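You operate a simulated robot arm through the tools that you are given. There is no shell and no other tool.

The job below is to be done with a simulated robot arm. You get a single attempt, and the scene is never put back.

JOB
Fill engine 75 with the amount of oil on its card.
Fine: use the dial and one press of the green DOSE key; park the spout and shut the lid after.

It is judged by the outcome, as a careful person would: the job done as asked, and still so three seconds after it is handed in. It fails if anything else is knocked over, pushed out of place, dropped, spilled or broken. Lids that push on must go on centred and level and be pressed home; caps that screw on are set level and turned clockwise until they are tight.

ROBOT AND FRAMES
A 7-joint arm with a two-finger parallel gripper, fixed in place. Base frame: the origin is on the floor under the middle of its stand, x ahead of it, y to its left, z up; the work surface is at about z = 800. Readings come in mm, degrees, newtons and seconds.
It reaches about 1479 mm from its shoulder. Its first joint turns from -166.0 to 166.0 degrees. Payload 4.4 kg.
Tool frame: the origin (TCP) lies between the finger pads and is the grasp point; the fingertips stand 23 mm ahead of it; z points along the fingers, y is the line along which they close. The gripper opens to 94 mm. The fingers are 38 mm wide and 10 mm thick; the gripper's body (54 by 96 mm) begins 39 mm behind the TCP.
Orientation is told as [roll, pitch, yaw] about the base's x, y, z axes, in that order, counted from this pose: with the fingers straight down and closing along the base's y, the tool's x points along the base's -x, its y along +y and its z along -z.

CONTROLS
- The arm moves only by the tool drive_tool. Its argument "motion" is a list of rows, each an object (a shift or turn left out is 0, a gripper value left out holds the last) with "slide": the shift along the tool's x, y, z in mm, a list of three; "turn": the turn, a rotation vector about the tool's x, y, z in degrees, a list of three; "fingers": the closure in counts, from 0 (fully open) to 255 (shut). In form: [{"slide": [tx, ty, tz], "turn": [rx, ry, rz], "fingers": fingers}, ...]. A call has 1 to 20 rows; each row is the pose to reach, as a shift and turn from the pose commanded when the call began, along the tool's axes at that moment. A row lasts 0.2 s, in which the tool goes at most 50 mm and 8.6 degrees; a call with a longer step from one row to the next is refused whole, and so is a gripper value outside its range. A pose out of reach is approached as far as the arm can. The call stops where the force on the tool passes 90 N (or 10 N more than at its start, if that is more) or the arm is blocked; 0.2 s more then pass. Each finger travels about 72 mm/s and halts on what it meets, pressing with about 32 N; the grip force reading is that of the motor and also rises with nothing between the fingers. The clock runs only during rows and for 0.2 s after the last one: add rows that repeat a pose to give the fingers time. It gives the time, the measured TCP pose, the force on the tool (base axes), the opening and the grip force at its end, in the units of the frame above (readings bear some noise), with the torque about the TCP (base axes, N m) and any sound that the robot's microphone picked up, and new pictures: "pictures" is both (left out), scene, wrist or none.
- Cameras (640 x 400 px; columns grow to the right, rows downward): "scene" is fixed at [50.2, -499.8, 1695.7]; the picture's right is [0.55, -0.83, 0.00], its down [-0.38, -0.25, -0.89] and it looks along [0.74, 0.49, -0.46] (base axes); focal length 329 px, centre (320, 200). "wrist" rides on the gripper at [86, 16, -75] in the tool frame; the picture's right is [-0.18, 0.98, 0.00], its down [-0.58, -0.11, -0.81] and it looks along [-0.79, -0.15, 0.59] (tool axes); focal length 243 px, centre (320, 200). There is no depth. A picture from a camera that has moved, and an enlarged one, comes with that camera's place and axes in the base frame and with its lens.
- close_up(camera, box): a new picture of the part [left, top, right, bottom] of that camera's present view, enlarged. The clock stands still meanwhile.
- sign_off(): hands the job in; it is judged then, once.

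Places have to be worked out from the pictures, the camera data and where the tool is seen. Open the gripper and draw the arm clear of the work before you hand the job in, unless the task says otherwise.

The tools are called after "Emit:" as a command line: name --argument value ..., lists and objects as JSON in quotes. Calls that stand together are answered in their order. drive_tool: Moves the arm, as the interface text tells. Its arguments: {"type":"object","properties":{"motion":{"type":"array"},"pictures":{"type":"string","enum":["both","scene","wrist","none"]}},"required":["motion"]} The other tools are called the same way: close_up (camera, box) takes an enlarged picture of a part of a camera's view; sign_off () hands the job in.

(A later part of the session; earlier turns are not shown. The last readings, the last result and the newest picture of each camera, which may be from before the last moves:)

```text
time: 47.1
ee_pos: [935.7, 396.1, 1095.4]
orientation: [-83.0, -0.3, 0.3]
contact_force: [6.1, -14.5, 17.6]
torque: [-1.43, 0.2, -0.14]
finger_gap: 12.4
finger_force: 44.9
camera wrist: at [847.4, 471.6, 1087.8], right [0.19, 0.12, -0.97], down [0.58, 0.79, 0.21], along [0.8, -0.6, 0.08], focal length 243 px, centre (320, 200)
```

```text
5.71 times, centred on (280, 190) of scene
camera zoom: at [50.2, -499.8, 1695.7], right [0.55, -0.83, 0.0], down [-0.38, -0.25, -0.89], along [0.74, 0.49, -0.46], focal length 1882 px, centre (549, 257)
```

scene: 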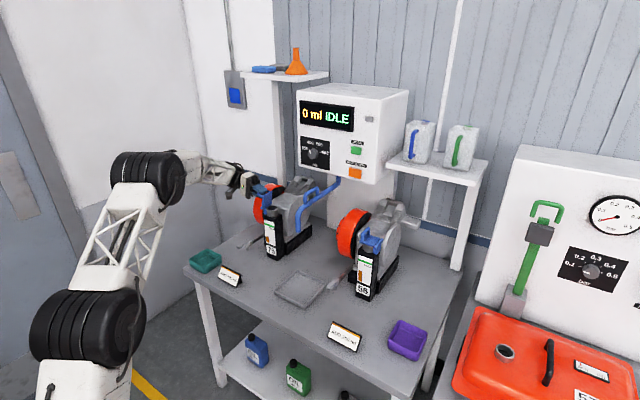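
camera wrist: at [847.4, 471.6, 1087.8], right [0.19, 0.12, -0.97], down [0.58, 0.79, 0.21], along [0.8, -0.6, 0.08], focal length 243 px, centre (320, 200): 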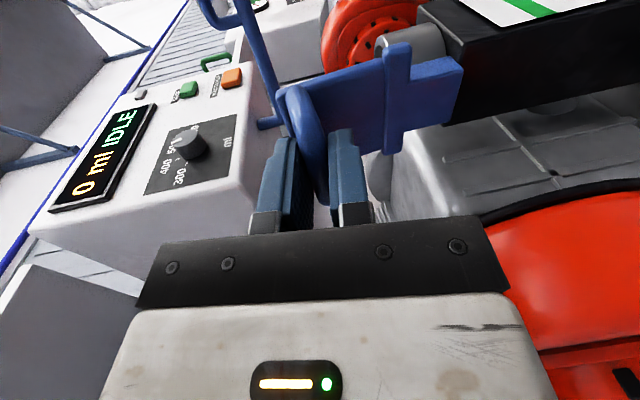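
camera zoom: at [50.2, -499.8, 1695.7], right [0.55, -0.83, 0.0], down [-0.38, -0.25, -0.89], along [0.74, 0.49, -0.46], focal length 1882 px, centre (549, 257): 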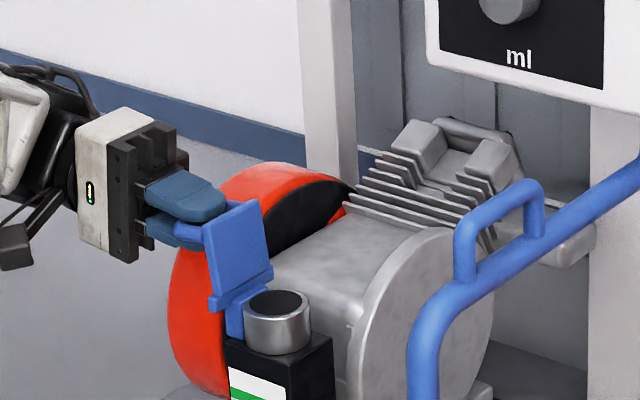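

The lid is now past 100°. I'll release with a small opening and let it settle.

Emit:
drive_tool --motion '[{"fingers": 195}, {"fingers": 180}, {"fingers": 170}, {"fingers": 170}, {"fingers": 170}]' --pictures "wrist"

Emit:
close_up --camera "scene" --box '[235, 155, 325, 225]'

Emit:
close_up --camera "wrist" --box '[200, 30, 480, 240]'

```text
time: 48.3
ee_pos: [934.4, 395.0, 1093.5]
orientation: [-83.1, -0.2, 0.3]
contact_force: [-0.8, 0.2, -0.5]
torque: [0.0, 0.0, -0.02]
finger_gap: 31.2
finger_force: 0.0
camera wrist: at [847.3, 471.1, 1085.2], right [0.19, 0.12, -0.98], down [0.58, 0.79, 0.21], along [0.8, -0.6, 0.08], focal length 243 px, centre (320, 200)
```

wrist: 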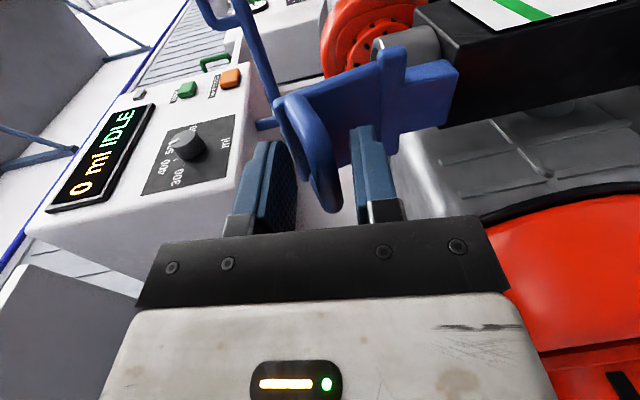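

```text
5.71 times, centred on (280, 190) of scene
camera zoom: at [50.2, -499.8, 1695.7], right [0.55, -0.83, 0.0], down [-0.38, -0.25, -0.89], along [0.74, 0.49, -0.46], focal length 1882 px, centre (549, 257)
```

zoom: 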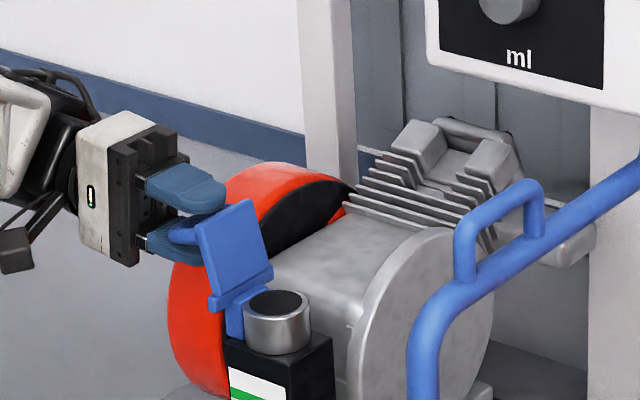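

```text
1.90 times, centred on (340, 135) of wrist
camera zoom: at [847.3, 471.1, 1085.2], right [0.19, 0.12, -0.98], down [0.58, 0.79, 0.21], along [0.8, -0.6, 0.08], focal length 462 px, centre (282, 324)
```

zoom: 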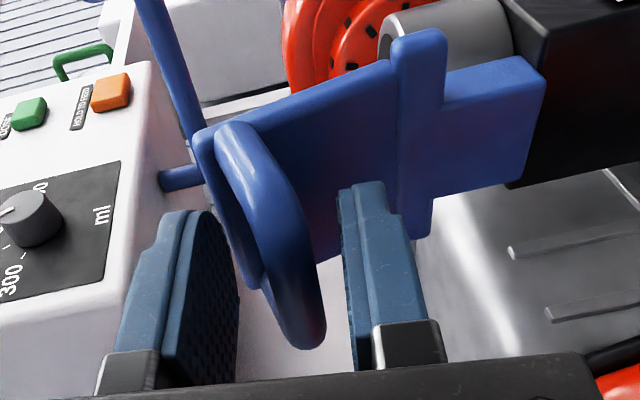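

The bar sits freely between the fingers and the lid is resting on its own stop at about 108°. I'll open a little more and try a small pure −x move to check it's reachable without drifting.

Emit:
drive_tool --motion '[{"slide": [0, 0, 0], "fingers": 155}, {"slide": [6, 0, 0], "fingers": 155}, {"slide": [12, 0, 0], "fingers": 155}]' --pictures "wrist"

Emit:
close_up --camera "scene" --box '[235, 155, 325, 225]'

```text
time: 49.1
ee_pos: [922.2, 393.8, 1092.8]
orientation: [-83.1, -0.2, 0.3]
contact_force: [1.0, -0.7, -0.3]
torque: [-0.03, 0.01, 0.0]
finger_gap: 36.6
finger_force: 0.1
camera wrist: at [834.4, 470.6, 1085.3], right [0.19, 0.12, -0.98], down [0.58, 0.79, 0.21], along [0.8, -0.6, 0.08], focal length 243 px, centre (320, 200)
```

wrist: 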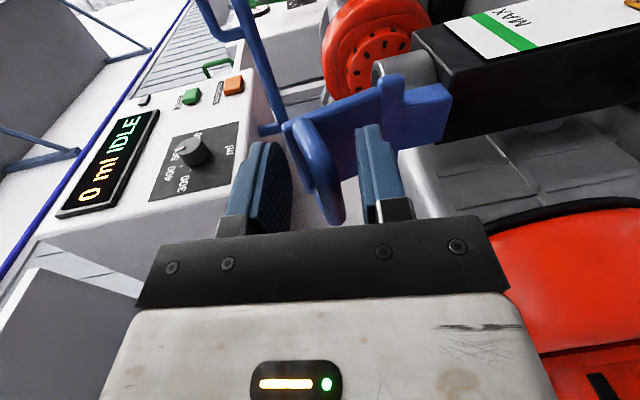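

```text
5.71 times, centred on (280, 190) of scene
camera zoom: at [50.2, -499.8, 1695.7], right [0.55, -0.83, 0.0], down [-0.38, -0.25, -0.89], along [0.74, 0.49, -0.46], focal length 1882 px, centre (549, 257)
```

zoom: 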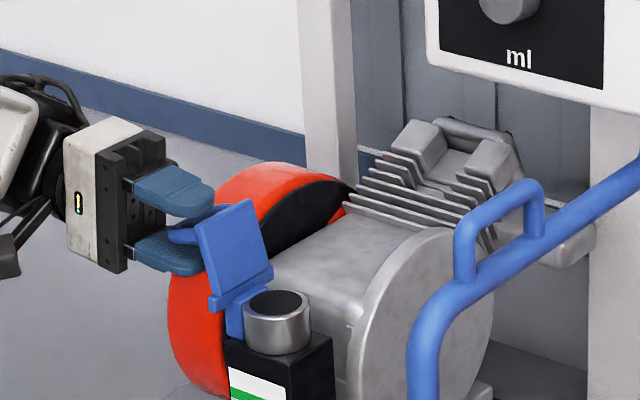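

The pure −x move worked cleanly and the lid didn't move. I'll continue in −x until the fingers are fully clear of the arch.

Emit:
drive_tool --motion '[{"slide": [10, 0, 0], "fingers": 155}, {"slide": [20, 0, 0]}, {"slide": [30, 0, 0]}]' --pictures "wrist"

Emit:
close_up --camera "scene" --box '[235, 155, 325, 225]'

```text
time: 49.9
ee_pos: [891.1, 394.4, 1092.6]
orientation: [-83.1, -0.1, 0.1]
contact_force: [-0.3, -0.2, 0.0]
torque: [0.03, 0.0, -0.01]
finger_gap: 36.5
finger_force: 0.0
camera wrist: at [804.6, 471.2, 1086.1], right [0.19, 0.12, -0.98], down [0.58, 0.79, 0.21], along [0.8, -0.6, 0.08], focal length 243 px, centre (320, 200)
```

wrist: 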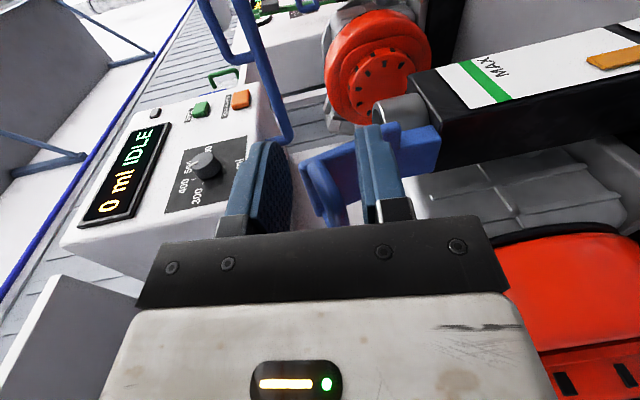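

```text
5.71 times, centred on (280, 190) of scene
camera zoom: at [50.2, -499.8, 1695.7], right [0.55, -0.83, 0.0], down [-0.38, -0.25, -0.89], along [0.74, 0.49, -0.46], focal length 1882 px, centre (549, 257)
```

zoom: 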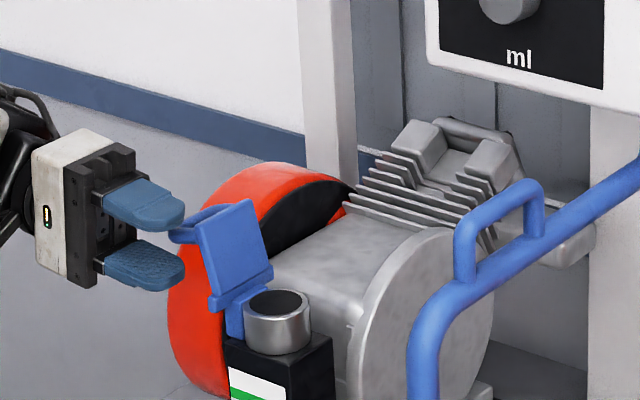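

The lid stays open and the fingers are almost clear of the arch. I'll go another 45 mm in −x, then rise.

Emit:
drive_tool --motion '[{"slide": [15, 0, 0]}, {"slide": [30, 0, 0]}, {"slide": [45, 0, 0]}, {"slide": [55, -15, 5], "turn": [-6, 0, 0]}, {"slide": [60, -35, 10], "turn": [-12, 0, 0]}, {"slide": [65, -60, 15], "turn": [-18, 0, 0]}, {"slide": [70, -85, 20], "turn": [-24, 0, 0]}, {"slide": [70, -85, 20], "turn": [-24, 0, 0]}]'

Emit:
close_up --camera "scene" --box '[235, 155, 325, 225]'

```text
time: 51.7
ee_pos: [822.0, 364.6, 1175.0]
orientation: [-59.0, -0.1, 0.4]
contact_force: [0.2, 0.4, 0.3]
torque: [-0.01, -0.01, 0.05]
finger_gap: 36.8
finger_force: 0.1
camera wrist: at [734.8, 436.8, 1198.5], right [0.18, 0.51, -0.84], down [0.58, 0.64, 0.51], along [0.8, -0.58, -0.18], focal length 243 px, centre (320, 200)
```

scene: 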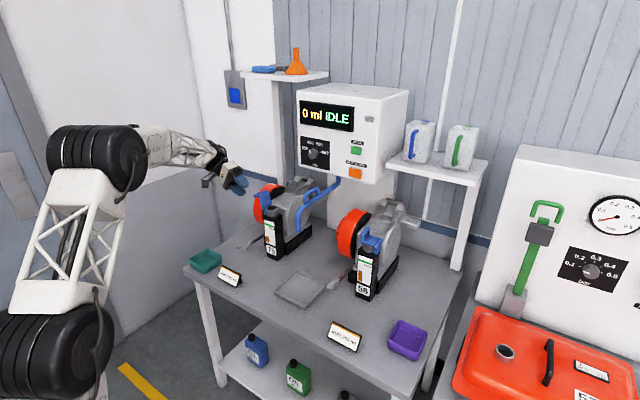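
wrist: 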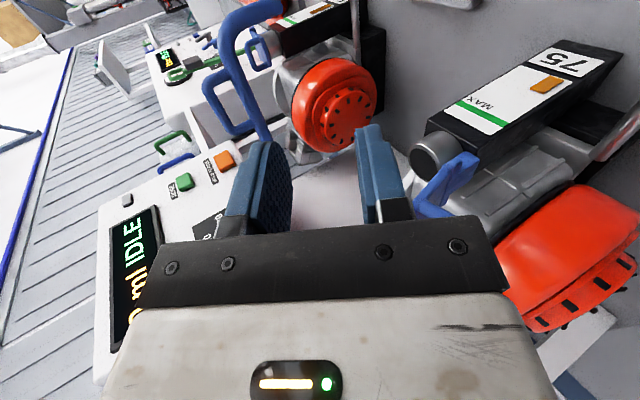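

```text
5.71 times, centred on (280, 190) of scene
camera zoom: at [50.2, -499.8, 1695.7], right [0.55, -0.83, 0.0], down [-0.38, -0.25, -0.89], along [0.74, 0.49, -0.46], focal length 1882 px, centre (549, 257)
```

zoom: 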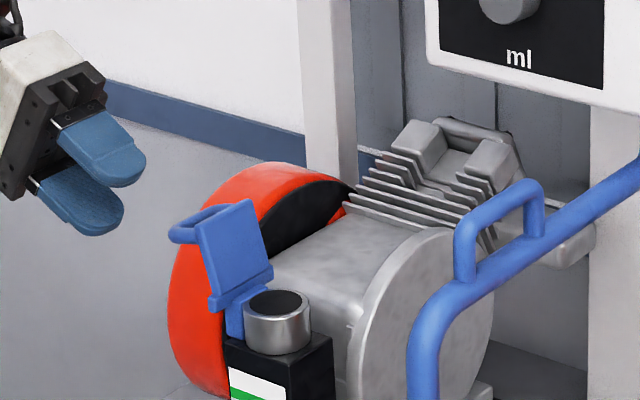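

The lid is open and stable. Next is the spout: I'll bring the hand upright and over to the spout side, in front of its handle, to measure it.

Emit:
drive_tool --motion '[{"slide": [4, -26, 15.6], "turn": [-7.4, 0, 0]}, {"slide": [8, -52, 31.2], "turn": [-14.8, 0, 0]}, {"slide": [12, -78, 46.8], "turn": [-22.1, 0, 0]}, {"slide": [16, -104.5, 62.4], "turn": [-29.5, 0, 0]}, {"slide": [20, -130.5, 78], "turn": [-36.9, 0, 0]}, {"slide": [24, -156.5, 93.6], "turn": [-44.3, 0, 0]}, {"slide": [28, -183, 109], "turn": [-51.6, 0, 0]}, {"slide": [32, -209, 124.7], "turn": [-59, 0, 0]}, {"slide": [32, -209, 124.7], "turn": [-59, 0, 0]}]'

Emit:
close_up --camera "scene" --box '[250, 165, 350, 235]'

Emit:
close_up --camera "wrist" --box '[160, 0, 420, 200]'

```text
time: 53.7
ee_pos: [792.4, 151.5, 1289.2]
orientation: [0.0, -0.1, 0.3]
contact_force: [0.0, 0.1, 1.2]
torque: [0.0, 0.02, -0.02]
finger_gap: 36.8
finger_force: 0.0
camera wrist: at [704.8, 166.5, 1364.0], right [0.18, 0.98, 0.0], down [0.58, -0.11, 0.81], along [0.79, -0.14, -0.59], focal length 243 px, centre (320, 200)
```

scene: 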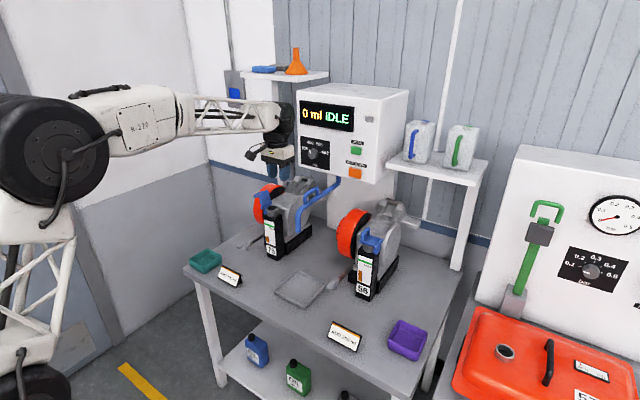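
wrist: 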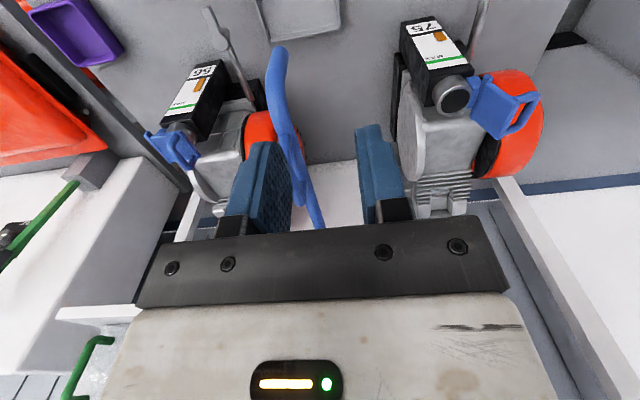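

```text
5.71 times, centred on (300, 200) of scene
camera zoom: at [50.2, -499.8, 1695.7], right [0.55, -0.83, 0.0], down [-0.38, -0.25, -0.89], along [0.74, 0.49, -0.46], focal length 1882 px, centre (434, 200)
```

zoom: 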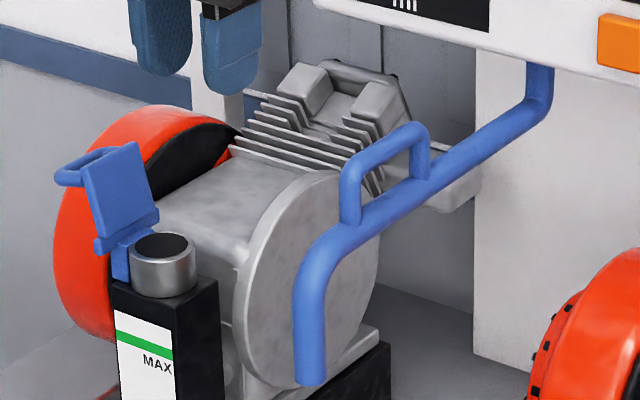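

```text
2.00 times, centred on (290, 100) of wrist
camera zoom: at [704.8, 166.5, 1364.0], right [0.18, 0.98, 0.0], down [0.58, -0.11, 0.81], along [0.79, -0.14, -0.59], focal length 485 px, centre (380, 400)
```

zoom: 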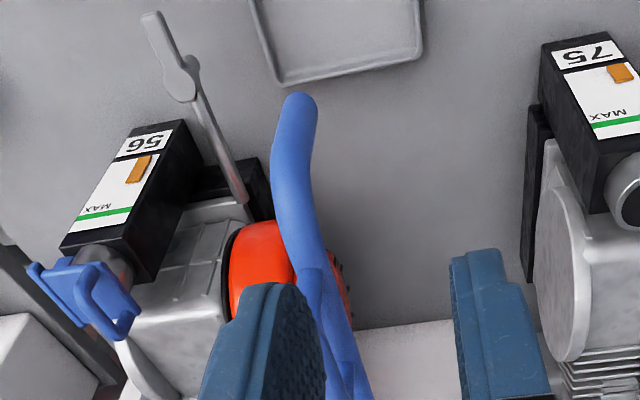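

From here the wrist camera sees both the spout and the open filler neck. I'll zoom in on each for accurate positions.

Emit:
close_up --camera "wrist" --box '[400, 40, 560, 140]'

Emit:
close_up --camera "wrist" --box '[240, 30, 370, 240]'

Emit:
close_up --camera "scene" --box '[255, 185, 305, 225]'

Emit:
close_up --camera "scene" --box '[295, 170, 350, 240]'

```text
4.00 times, centred on (480, 90) of wrist
camera zoom: at [704.8, 166.5, 1364.0], right [0.18, 0.98, 0.0], down [0.58, -0.11, 0.81], along [0.79, -0.14, -0.59], focal length 970 px, centre (-320, 640)
```

zoom: 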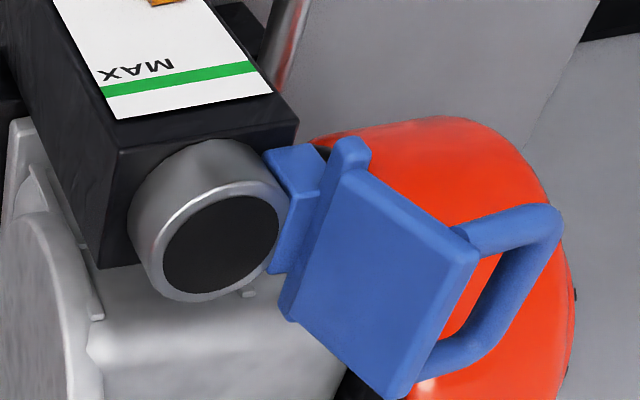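

```text
1.90 times, centred on (305, 135) of wrist
camera zoom: at [704.8, 166.5, 1364.0], right [0.18, 0.98, 0.0], down [0.58, -0.11, 0.81], along [0.79, -0.14, -0.59], focal length 462 px, centre (349, 324)
```

zoom: 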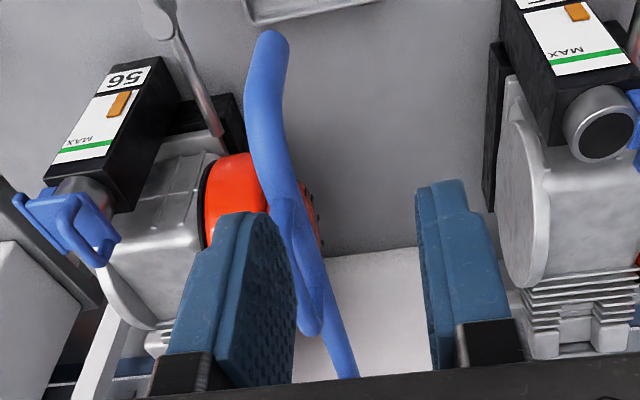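

```text
10.00 times, centred on (280, 205) of scene
camera zoom: at [50.2, -499.8, 1695.7], right [0.55, -0.83, 0.0], down [-0.38, -0.25, -0.89], along [0.74, 0.49, -0.46], focal length 3294 px, centre (720, 150)
```

zoom: 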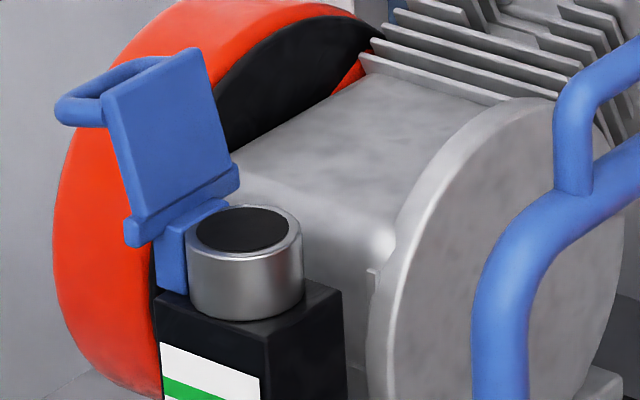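

```text
5.71 times, centred on (322, 205) of scene
camera zoom: at [50.2, -499.8, 1695.7], right [0.55, -0.83, 0.0], down [-0.38, -0.25, -0.89], along [0.74, 0.49, -0.46], focal length 1882 px, centre (306, 171)
```

zoom: 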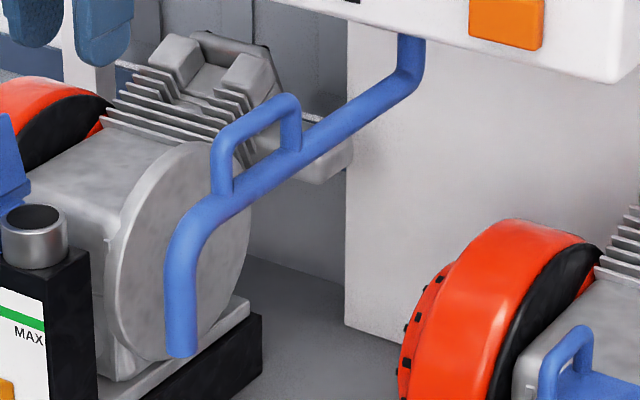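

The filler hole centre works out to (936.5, 324.5, z 1040), about 38 mm across. The spout pivot is about (1087, 102) with a tip radius of 269 mm, so the swing is −56°. I'll test in free air that the hand can reach the yaw (−56°) and lean (−25°) it needs at the end of the swing.

Emit:
drive_tool --motion '[{"slide": [-8.5, 6, -1.4], "turn": [1.53, -2.87, 6.88], "fingers": 170}, {"slide": [-17, 12, -2.7], "turn": [3.05, -5.74, 13.77]}, {"slide": [-25.4, 18, -4], "turn": [4.58, -8.61, 20.65]}, {"slide": [-33.8, 24, -5.4], "turn": [6.1, -11.48, 27.54]}, {"slide": [-42.3, 30, -6.8], "turn": [7.63, -14.35, 34.42]}, {"slide": [-50.7, 36, -8.1], "turn": [9.15, -17.22, 41.3]}, {"slide": [-59.2, 42, -9.5], "turn": [10.68, -20.09, 48.19]}, {"slide": [-67.6, 48.5, -10.8], "turn": [12.2, -22.96, 55.07]}, {"slide": [-67.6, 48.5, -10.8], "turn": [12.2, -22.96, 55.07]}]'

```text
time: 55.7
ee_pos: [857.7, 200.4, 1300.8]
orientation: [0.1, -25.1, -55.8]
contact_force: [-0.5, -0.2, 1.4]
torque: [-0.05, -0.02, 0.03]
finger_gap: 31.2
finger_force: 0.1
camera wrist: at [808.9, 299.3, 1331.1], right [0.91, 0.41, 0.08], down [0.01, -0.21, 0.98], along [0.42, -0.88, -0.2], focal length 243 px, centre (320, 200)
```

scene: 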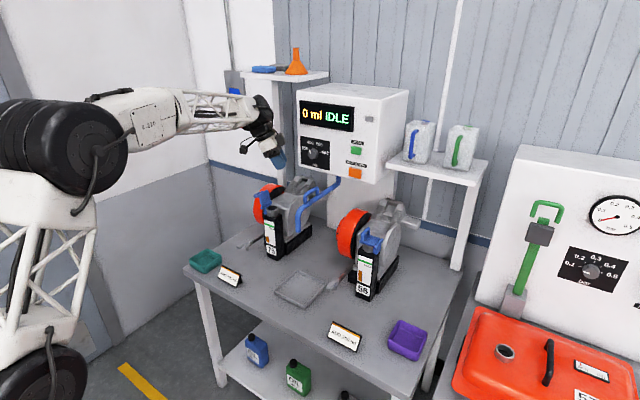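
wrist: 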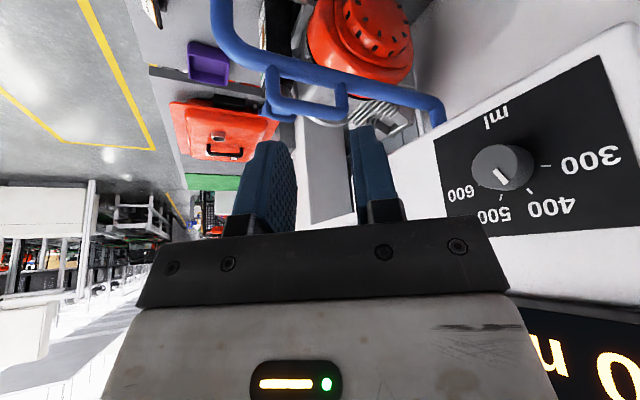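

The yaw and lean are reachable. This side view also shows the spout handle and the dial, so I'll zoom in on both.

Emit:
close_up --camera "wrist" --box '[200, 0, 460, 140]'

Emit:
close_up --camera "wrist" --box '[420, 60, 640, 240]'

```text
2.46 times, centred on (330, 70) of wrist
camera zoom: at [808.9, 299.3, 1331.1], right [0.91, 0.41, 0.08], down [0.01, -0.21, 0.98], along [0.42, -0.88, -0.2], focal length 597 px, centre (295, 520)
```

zoom: 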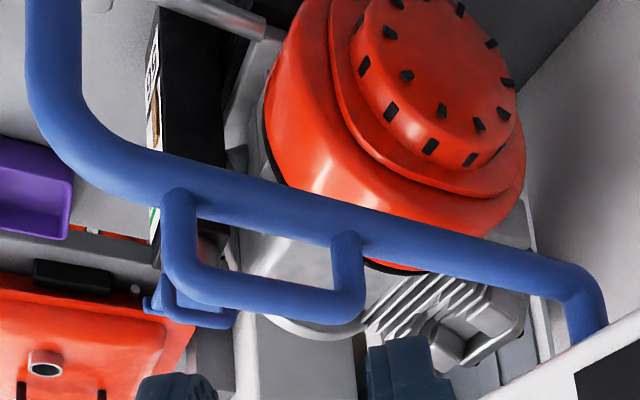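

```text
2.22 times, centred on (530, 150) of wrist
camera zoom: at [808.9, 299.3, 1331.1], right [0.91, 0.41, 0.08], down [0.01, -0.21, 0.98], along [0.42, -0.88, -0.2], focal length 539 px, centre (-147, 311)
```

zoom: 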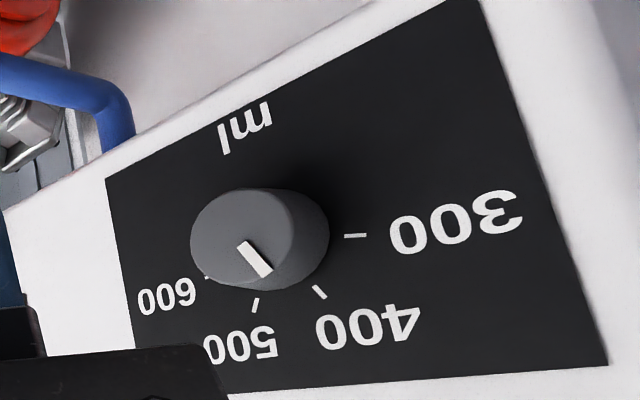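

Now a high-zoom check of the dial pointer from the scene camera before moving on.

Emit:
close_up --camera "scene" --box '[306, 138, 338, 158]'

```text
16.00 times, centred on (322, 148) of scene
camera zoom: at [50.2, -499.8, 1695.7], right [0.55, -0.83, 0.0], down [-0.38, -0.25, -0.89], along [0.74, 0.49, -0.46], focal length 5270 px, centre (288, 1032)
```

zoom: 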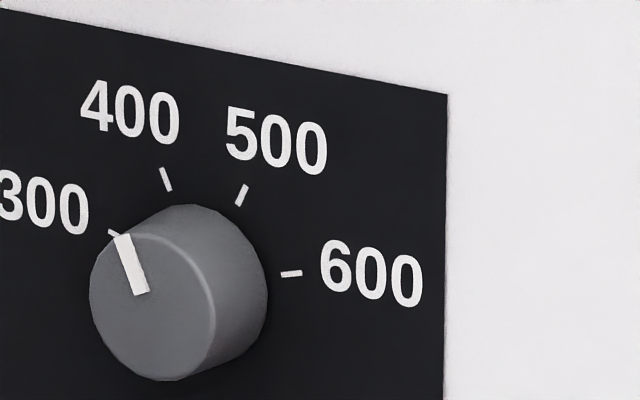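

The dial pointer is parallel to the 400 tick, so it's confirmed. The handle bar is at y≈102, z≈1193.5, x 866–938, with the pivot at about (1089, 102). I'll move above the handle at yaw 0, leaning −25°.

Emit:
drive_tool --motion '[{"slide": [-8.9, -3.6, 10.4], "turn": [-2.95, 0, -6.33], "fingers": 150}, {"slide": [-17.7, -7.2, 20.9], "turn": [-5.9, 0, -12.65]}, {"slide": [-26.6, -10.7, 31.3], "turn": [-8.85, 0, -19]}, {"slide": [-35.5, -14.3, 41.8], "turn": [-11.8, 0, -25.3]}, {"slide": [-44.3, -17.9, 52.3], "turn": [-14.75, 0, -31.6]}, {"slide": [-53.2, -21.5, 62.7], "turn": [-17.7, 0, -37.95]}, {"slide": [-62, -25, 73.2], "turn": [-20.65, 0, -44.3]}, {"slide": [-70.9, -28.6, 83.6], "turn": [-23.6, 0, -50.6]}, {"slide": [-70.9, -28.6, 83.6], "turn": [-23.6, 0, -50.6]}]'

Emit:
close_up --camera "wrist" --box '[200, 60, 440, 240]'

Emit:
close_up --camera "scene" --box '[265, 145, 355, 215]'

```text
time: 57.7
ee_pos: [892.7, 99.7, 1254.8]
orientation: [-0.1, -25.1, 0.2]
contact_force: [1.1, -0.3, 0.4]
torque: [-0.01, 0.0, 0.03]
finger_gap: 38.4
finger_force: 0.2
camera wrist: at [781.4, 116.4, 1285.2], right [0.16, 0.98, 0.08], down [0.18, -0.11, 0.98], along [0.97, -0.15, -0.2], focal length 243 px, centre (320, 200)
```

scene: 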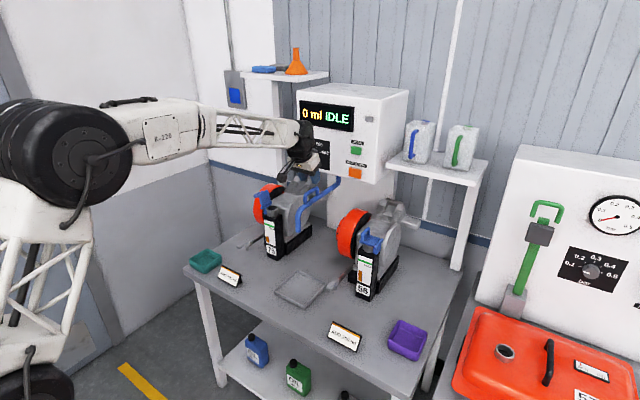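
wrist: 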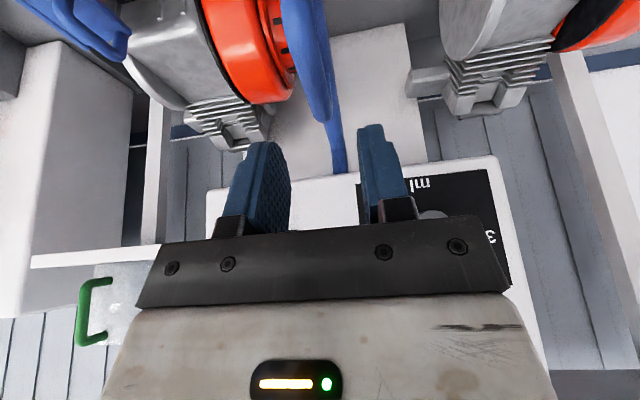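

```text
2.22 times, centred on (320, 150) of wrist
camera zoom: at [781.4, 116.4, 1285.2], right [0.16, 0.98, 0.08], down [0.18, -0.11, 0.98], along [0.97, -0.15, -0.2], focal length 539 px, centre (320, 311)
```

zoom: 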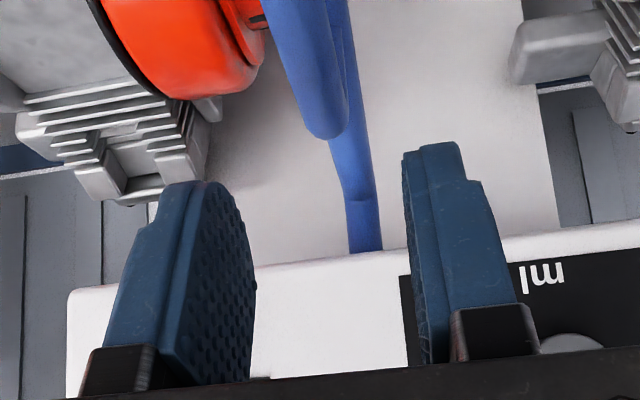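

```text
5.71 times, centred on (310, 180) of scene
camera zoom: at [50.2, -499.8, 1695.7], right [0.55, -0.83, 0.0], down [-0.38, -0.25, -0.89], along [0.74, 0.49, -0.46], focal length 1882 px, centre (377, 314)
```

zoom: 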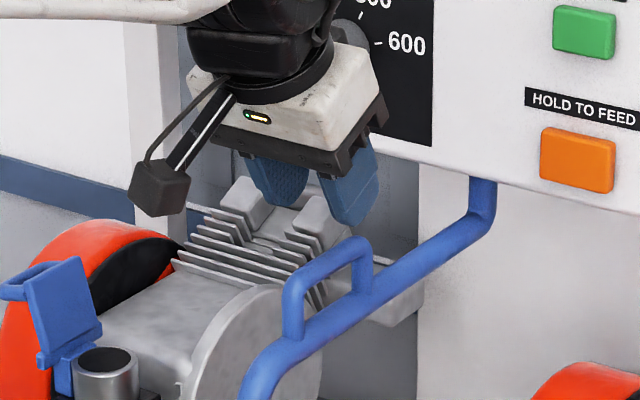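

The bar is at y≈100, centred between the fingers. I'll descend straight down and grip the handle.

Emit:
drive_tool --motion '[{"slide": [6.2, 0.2, 12.2], "fingers": 150}, {"slide": [12.4, 0.4, 24.5]}, {"slide": [18.5, 0.6, 36.7]}, {"slide": [24.7, 0.6, 48.9]}, {"slide": [24.7, 0.6, 48.9], "fingers": 150}, {"slide": [24.7, 0.6, 48.9], "fingers": 255}, {"slide": [24.7, 0.6, 48.9], "fingers": 255}, {"slide": [24.7, 0.6, 48.9], "fingers": 255}]'

Emit:
close_up --camera "wrist" --box '[200, 60, 440, 240]'

Emit:
close_up --camera "scene" --box '[255, 155, 345, 225]'

```text
time: 59.5
ee_pos: [890.5, 99.8, 1199.1]
orientation: [0.1, -25.1, 0.1]
contact_force: [-2.1, -2.5, -1.6]
torque: [-0.01, -0.29, -0.3]
finger_gap: 14.0
finger_force: 44.7
camera wrist: at [779.8, 116.5, 1229.3], right [0.17, 0.98, 0.08], down [0.18, -0.11, 0.98], along [0.97, -0.15, -0.2], focal length 243 px, centre (320, 200)
```

scene: 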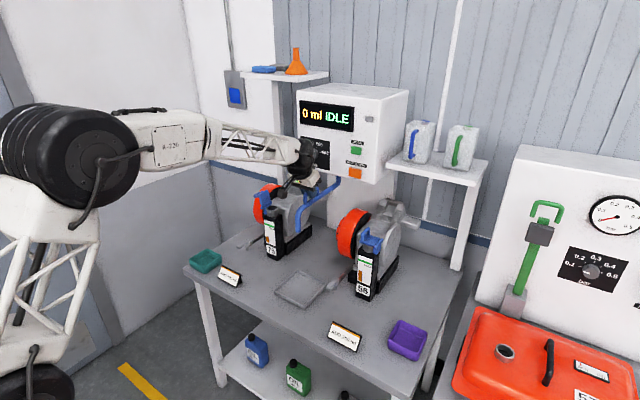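
wrist: 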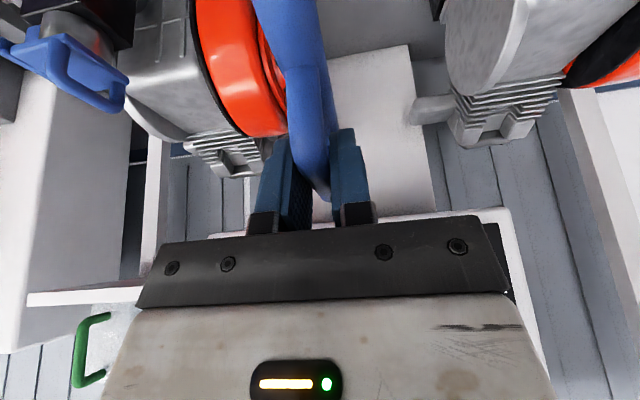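

```text
2.22 times, centred on (320, 150) of wrist
camera zoom: at [779.8, 116.5, 1229.3], right [0.17, 0.98, 0.08], down [0.18, -0.11, 0.98], along [0.97, -0.15, -0.2], focal length 539 px, centre (320, 311)
```

zoom: 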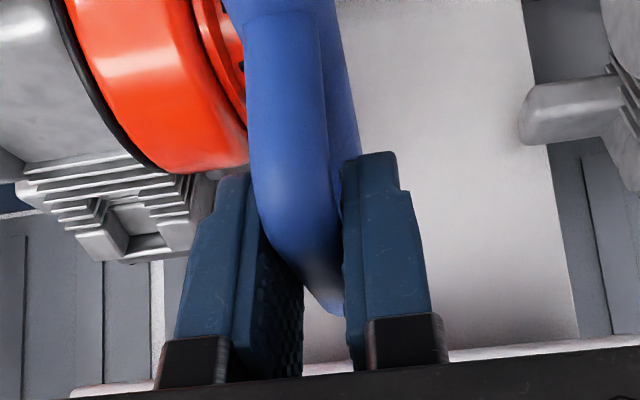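

```text
5.71 times, centred on (300, 190) of scene
camera zoom: at [50.2, -499.8, 1695.7], right [0.55, -0.83, 0.0], down [-0.38, -0.25, -0.89], along [0.74, 0.49, -0.46], focal length 1882 px, centre (434, 257)
```

zoom: 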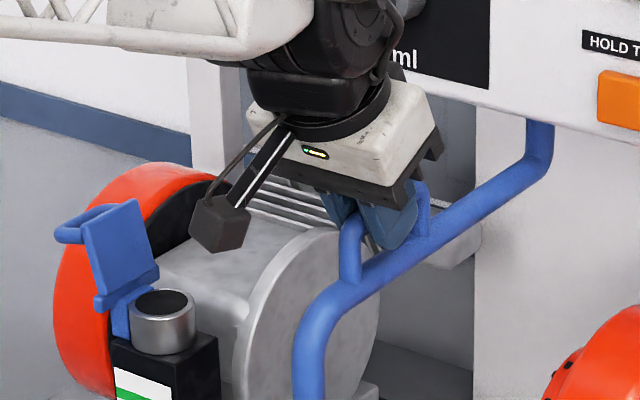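

The handle is gripped (14 mm bar) with no side force, so the spout centreline is at y≈100. I'll start swinging about the pivot at (1089, 100), with the first 12° to check forces.

Emit:
drive_tool --motion '[{"slide": [-0.1, 6.9, 0.05], "turn": [0.85, 0, 1.81]}, {"slide": [-0.44, 13.85, 0.2], "turn": [1.69, 0, 3.63]}, {"slide": [-0.98, 20.7, 0.46], "turn": [2.54, 0, 5.44]}, {"slide": [-1.75, 27.6, 0.82], "turn": [3.38, 0, 7.25]}, {"slide": [-2.73, 34.5, 1.27], "turn": [4.23, 0, 9.06]}, {"slide": [-3.93, 41.3, 1.83], "turn": [5.07, 0, 10.88]}, {"slide": [-3.93, 41.3, 1.83], "turn": [5.07, 0, 10.88]}]'

```text
time: 61.1
ee_pos: [894.5, 141.0, 1198.4]
orientation: [0.0, -25.0, -11.9]
contact_force: [28.2, -2.5, -30.4]
torque: [0.02, -0.15, 0.61]
finger_gap: 13.9
finger_force: 45.3
camera wrist: at [789.3, 179.8, 1229.9], right [0.37, 0.93, 0.08], down [0.16, -0.14, 0.98], along [0.92, -0.35, -0.2], focal length 243 px, centre (320, 200)
```

scene: 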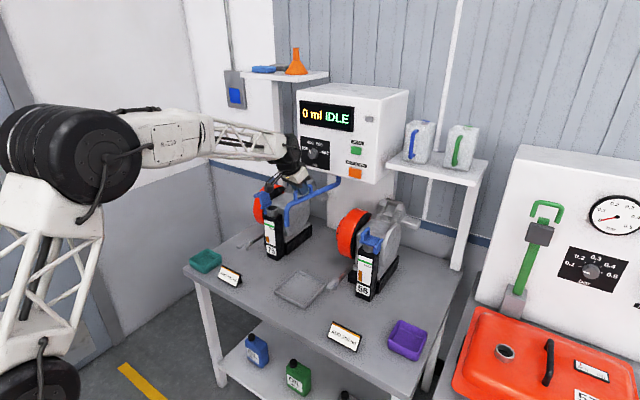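
wrist: 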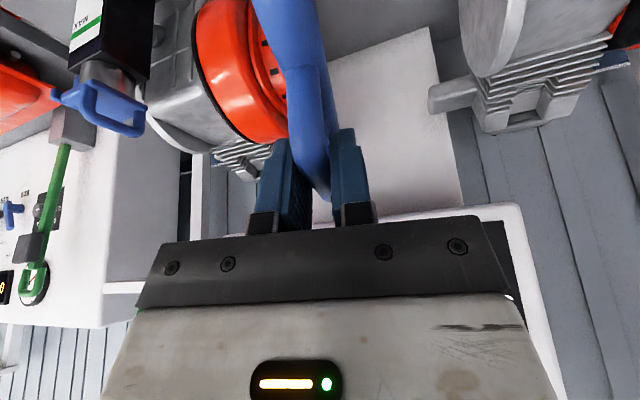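

The spout follows smoothly with moderate radial and vertical preload. I'll continue another 30° with a small correction (1 mm in and 1 mm down).

Emit:
drive_tool --motion '[{"slide": [-0.5, 10.4, 0.8], "turn": [1.27, 0, 2.72]}, {"slide": [-1.5, 20.75, 1.8], "turn": [2.54, 0, 5.44]}, {"slide": [-2.7, 31.05, 2.4], "turn": [3.8, 0, 8.16]}, {"slide": [-4.4, 41.3, 3.2], "turn": [5.07, 0, 10.88]}, {"slide": [-6.6, 51.4, 4.2], "turn": [6.34, 0, 13.6]}, {"slide": [-9.3, 61.3, 5.4], "turn": [7.61, 0, 16.3]}, {"slide": [-12.4, 71.1, 6.9], "turn": [8.87, 0, 19.03]}, {"slide": [-16, 80.7, 8.6], "turn": [10.14, 0, 21.75]}, {"slide": [-20.1, 90.1, 10.5], "turn": [11.41, 0, 24.47]}, {"slide": [-24.6, 99.25, 12.6], "turn": [12.68, 0, 27.19]}, {"slide": [-24.6, 99.25, 12.6], "turn": [12.68, 0, 27.19]}]'

Emit:
close_up --camera "scene" --box '[245, 145, 345, 225]'

```text
time: 63.5
ee_pos: [942.6, 233.6, 1200.0]
orientation: [0.1, -25.1, -42.0]
contact_force: [-12.6, 8.9, -5.2]
torque: [0.1, 0.13, -0.46]
finger_gap: 13.4
finger_force: 45.3
camera wrist: at [869.9, 319.7, 1230.1], right [0.78, 0.62, 0.08], down [0.06, -0.2, 0.98], along [0.62, -0.76, -0.2], focal length 243 px, centre (320, 200)
```

scene: 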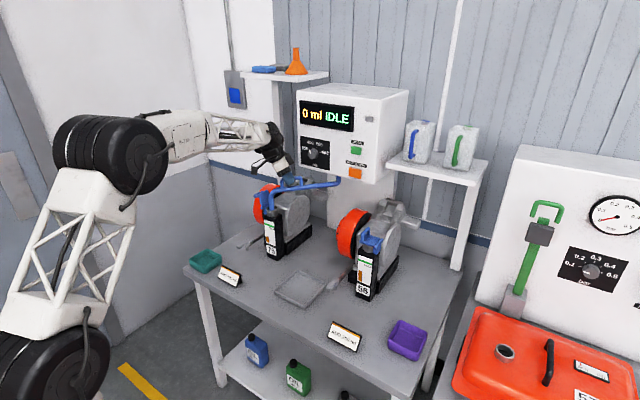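
wrist: 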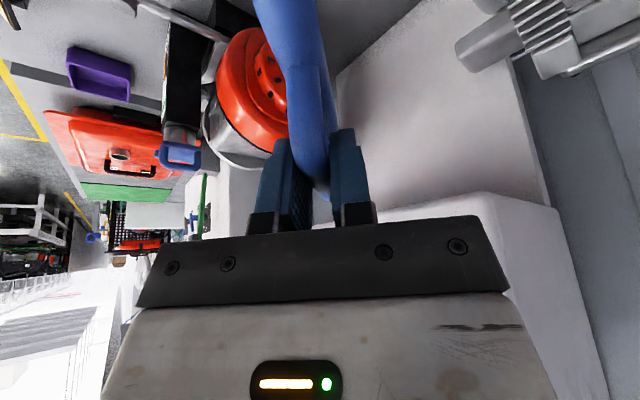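

```text
5.00 times, centred on (295, 185) of scene
camera zoom: at [50.2, -499.8, 1695.7], right [0.55, -0.83, 0.0], down [-0.38, -0.25, -0.89], along [0.74, 0.49, -0.46], focal length 1647 px, centre (445, 275)
```

zoom: 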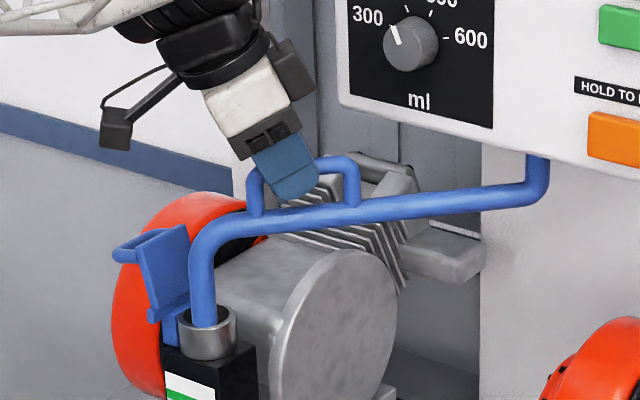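

The swing is tracking well and is at 42°. I'll go another 12°, then judge the tip against the filler opening in the pictures.

Emit:
drive_tool --motion '[{"slide": [-0.25, 10.4, 0.11], "turn": [1.27, 0, 2.72]}, {"slide": [-1, 20.75, 0.46], "turn": [2.54, 0, 5.44]}, {"slide": [-2.2, 31.05, 1.03], "turn": [3.8, 0, 8.16]}, {"slide": [-3.9, 41.3, 1.83], "turn": [5.07, 0, 10.88]}, {"slide": [-3.9, 41.3, 1.83], "turn": [5.07, 0, 10.88]}]'

Emit:
close_up --camera "scene" --box '[250, 165, 320, 225]'

Emit:
close_up --camera "wrist" --box '[200, 0, 440, 200]'

```text
time: 64.7
ee_pos: [973.7, 261.3, 1200.3]
orientation: [0.2, -25.1, -54.0]
contact_force: [-5.1, 8.9, 10.9]
torque: [0.08, 0.16, -0.27]
finger_gap: 13.9
finger_force: 45.1
camera wrist: at [920.3, 360.4, 1230.2], right [0.89, 0.44, 0.08], down [0.02, -0.21, 0.98], along [0.45, -0.87, -0.2], focal length 243 px, centre (320, 200)
```

scene: 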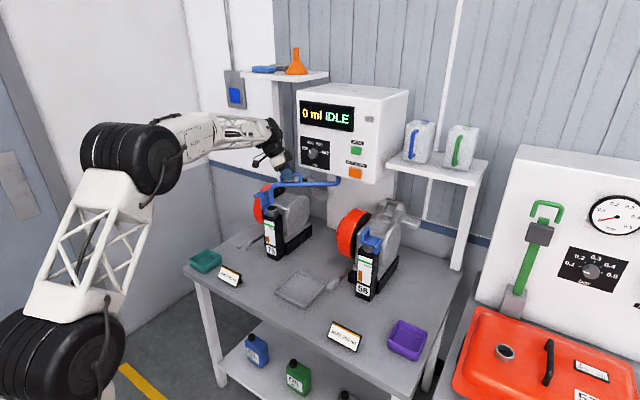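
wrist: 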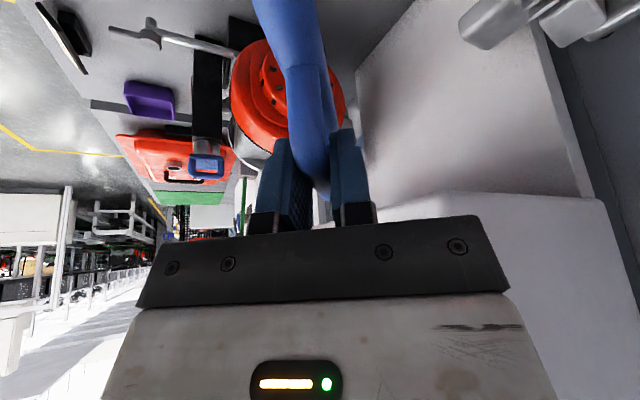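

```text
6.67 times, centred on (285, 195) of scene
camera zoom: at [50.2, -499.8, 1695.7], right [0.55, -0.83, 0.0], down [-0.38, -0.25, -0.89], along [0.74, 0.49, -0.46], focal length 2196 px, centre (553, 233)
```

zoom: 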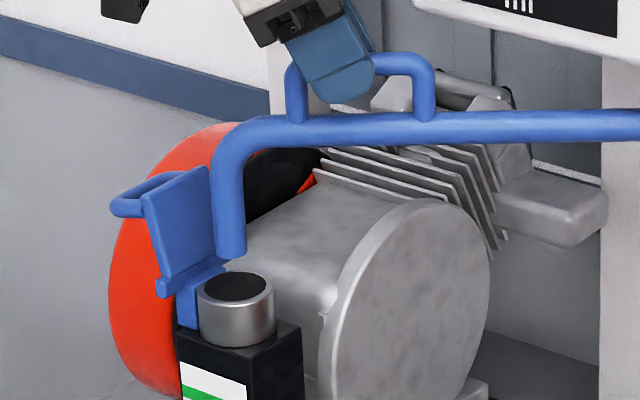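

```text
2.00 times, centred on (320, 100) of wrist
camera zoom: at [920.3, 360.4, 1230.2], right [0.89, 0.44, 0.08], down [0.02, -0.21, 0.98], along [0.45, -0.87, -0.2], focal length 485 px, centre (320, 400)
```

zoom: 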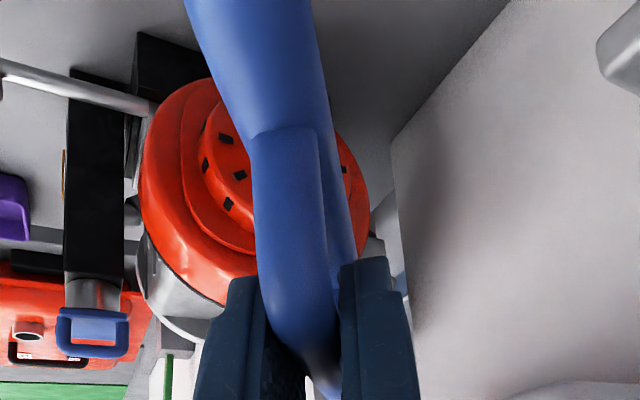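

The tip is now at about (930, 318), about 1.5° short of the filler centre at (937, 324). I'll finish the last bit and then open the fingers.

Emit:
drive_tool --motion '[{"slide": [0, 2.8, 0], "turn": [0.34, 0, 0.73]}, {"slide": [-0.1, 5.5, 0], "turn": [0.68, 0, 1.45]}, {"slide": [-0.1, 5.5, 0], "turn": [0.68, 0, 1.45]}, {"slide": [-0.1, 5.5, 0], "turn": [0.68, 0, 1.45], "fingers": 195}, {"slide": [-0.1, 5.5, 0], "turn": [0.68, 0, 1.45], "fingers": 160}, {"slide": [-0.1, 5.5, 0], "turn": [0.68, 0, 1.45], "fingers": 160}]'

Emit:
close_up --camera "scene" --box '[250, 165, 320, 225]'

Emit:
close_up --camera "wrist" --box '[200, 0, 440, 200]'

```text
time: 66.1
ee_pos: [977.9, 264.6, 1198.7]
orientation: [0.1, -25.0, -55.5]
contact_force: [0.3, 0.5, 0.1]
torque: [0.01, 0.04, 0.0]
finger_gap: 35.1
finger_force: 0.0
camera wrist: at [927.3, 365.0, 1229.0], right [0.9, 0.42, 0.08], down [0.01, -0.21, 0.98], along [0.43, -0.88, -0.2], focal length 243 px, centre (320, 200)
```

scene: 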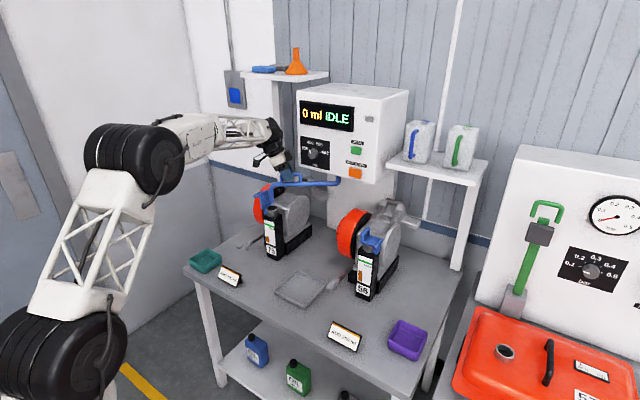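
wrist: 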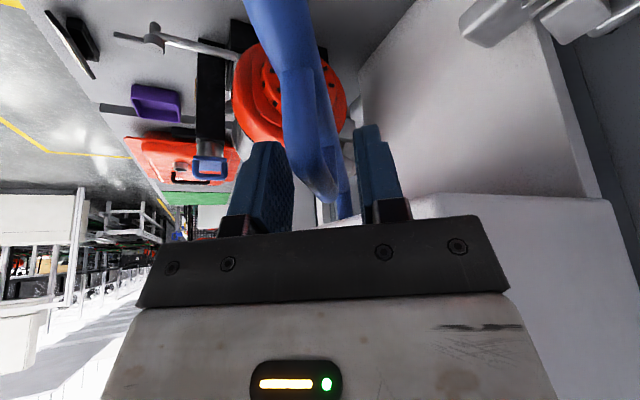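

```text
6.67 times, centred on (285, 195) of scene
camera zoom: at [50.2, -499.8, 1695.7], right [0.55, -0.83, 0.0], down [-0.38, -0.25, -0.89], along [0.74, 0.49, -0.46], focal length 2196 px, centre (553, 233)
```

zoom: 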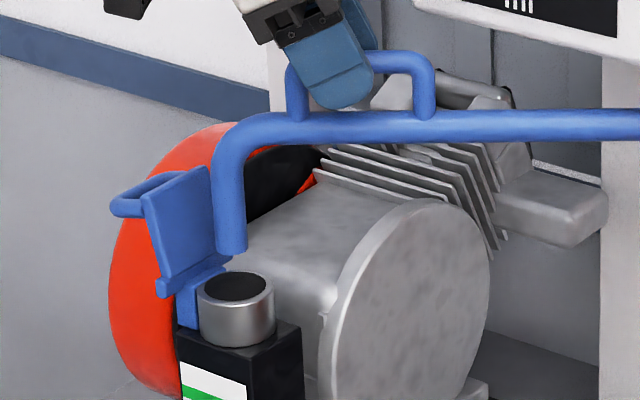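

```text
2.00 times, centred on (320, 100) of wrist
camera zoom: at [927.3, 365.0, 1229.0], right [0.9, 0.42, 0.08], down [0.01, -0.21, 0.98], along [0.43, -0.88, -0.2], focal length 485 px, centre (320, 400)
```

zoom: 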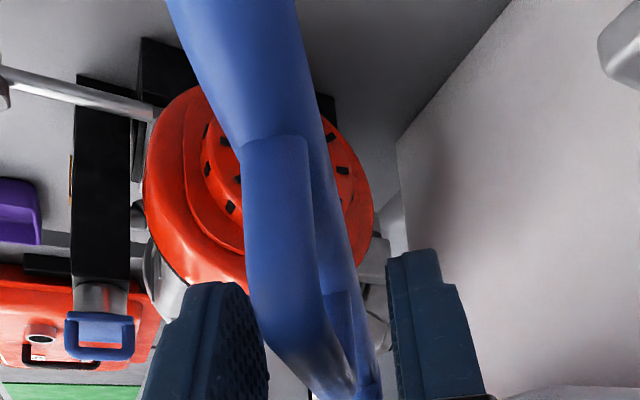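

The spout holds in place with the tip at about (937, 323), right over the filler. I'll lift clear of the handle and back away, then take another look.

Emit:
drive_tool --motion '[{"slide": [-8, 0, -18]}, {"slide": [-17, 0, -36]}, {"slide": [-25.4, 0, -54.4]}, {"slide": [-12, -20, -62], "turn": [-2.5, 0, -5.4]}, {"slide": [5, -42, -70], "turn": [-5, 0, -10.9]}, {"slide": [20, -64, -78], "turn": [-7.6, 0, -16.3]}, {"slide": [35, -86, -86], "turn": [-10.1, 0, -21.7]}, {"slide": [50, -108, -94], "turn": [-12.7, 0, -27.2]}, {"slide": [50, -108, -94], "turn": [-12.7, 0, -27.2]}]'

Emit:
close_up --camera "scene" --box '[250, 165, 320, 225]'

Emit:
close_up --camera "wrist" --box '[200, 0, 520, 200]'

```text
time: 68.1
ee_pos: [840.4, 274.0, 1261.6]
orientation: [0.1, -25.2, -25.4]
contact_force: [0.4, 0.5, 0.2]
torque: [0.01, 0.01, -0.01]
finger_gap: 34.8
finger_force: 0.0
camera wrist: at [747.7, 335.3, 1292.9], right [0.57, 0.82, 0.08], down [0.12, -0.18, 0.98], along [0.81, -0.55, -0.2], focal length 243 px, centre (320, 200)
```

scene: 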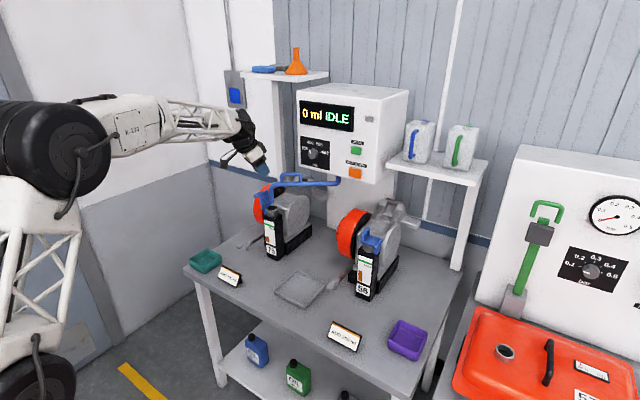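
wrist: 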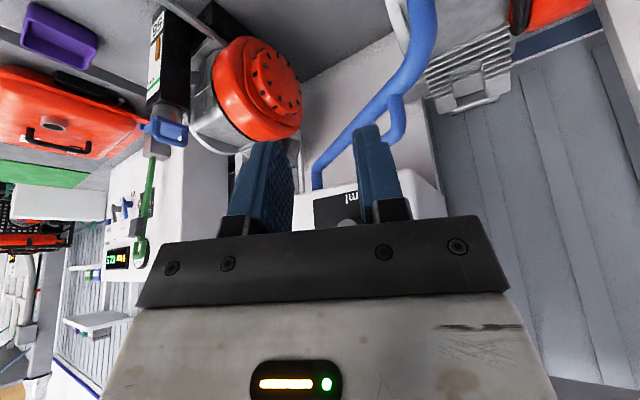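

```text
6.67 times, centred on (285, 195) of scene
camera zoom: at [50.2, -499.8, 1695.7], right [0.55, -0.83, 0.0], down [-0.38, -0.25, -0.89], along [0.74, 0.49, -0.46], focal length 2196 px, centre (553, 233)
```

zoom: 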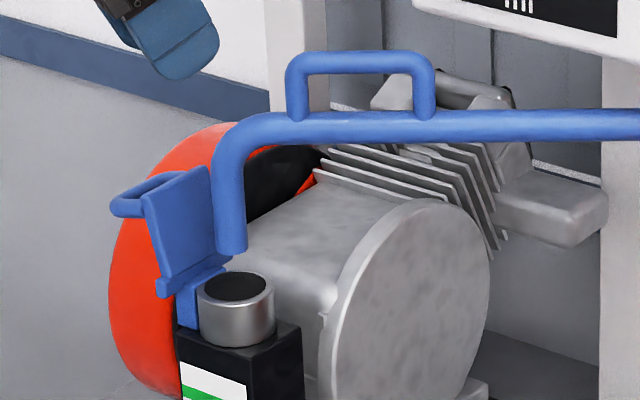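

```text
2.00 times, centred on (360, 100) of wrist
camera zoom: at [747.7, 335.3, 1292.9], right [0.57, 0.82, 0.08], down [0.12, -0.18, 0.98], along [0.81, -0.55, -0.2], focal length 485 px, centre (240, 400)
```

zoom: 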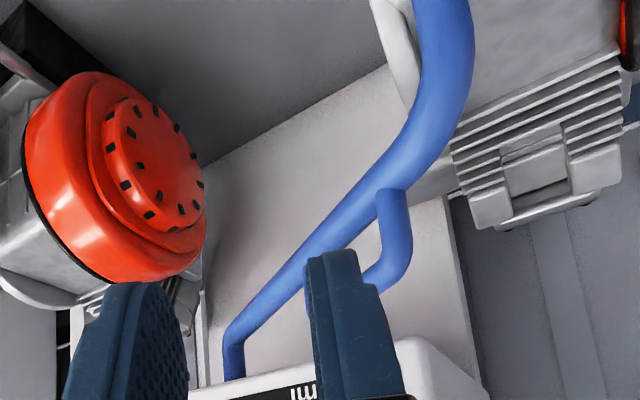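

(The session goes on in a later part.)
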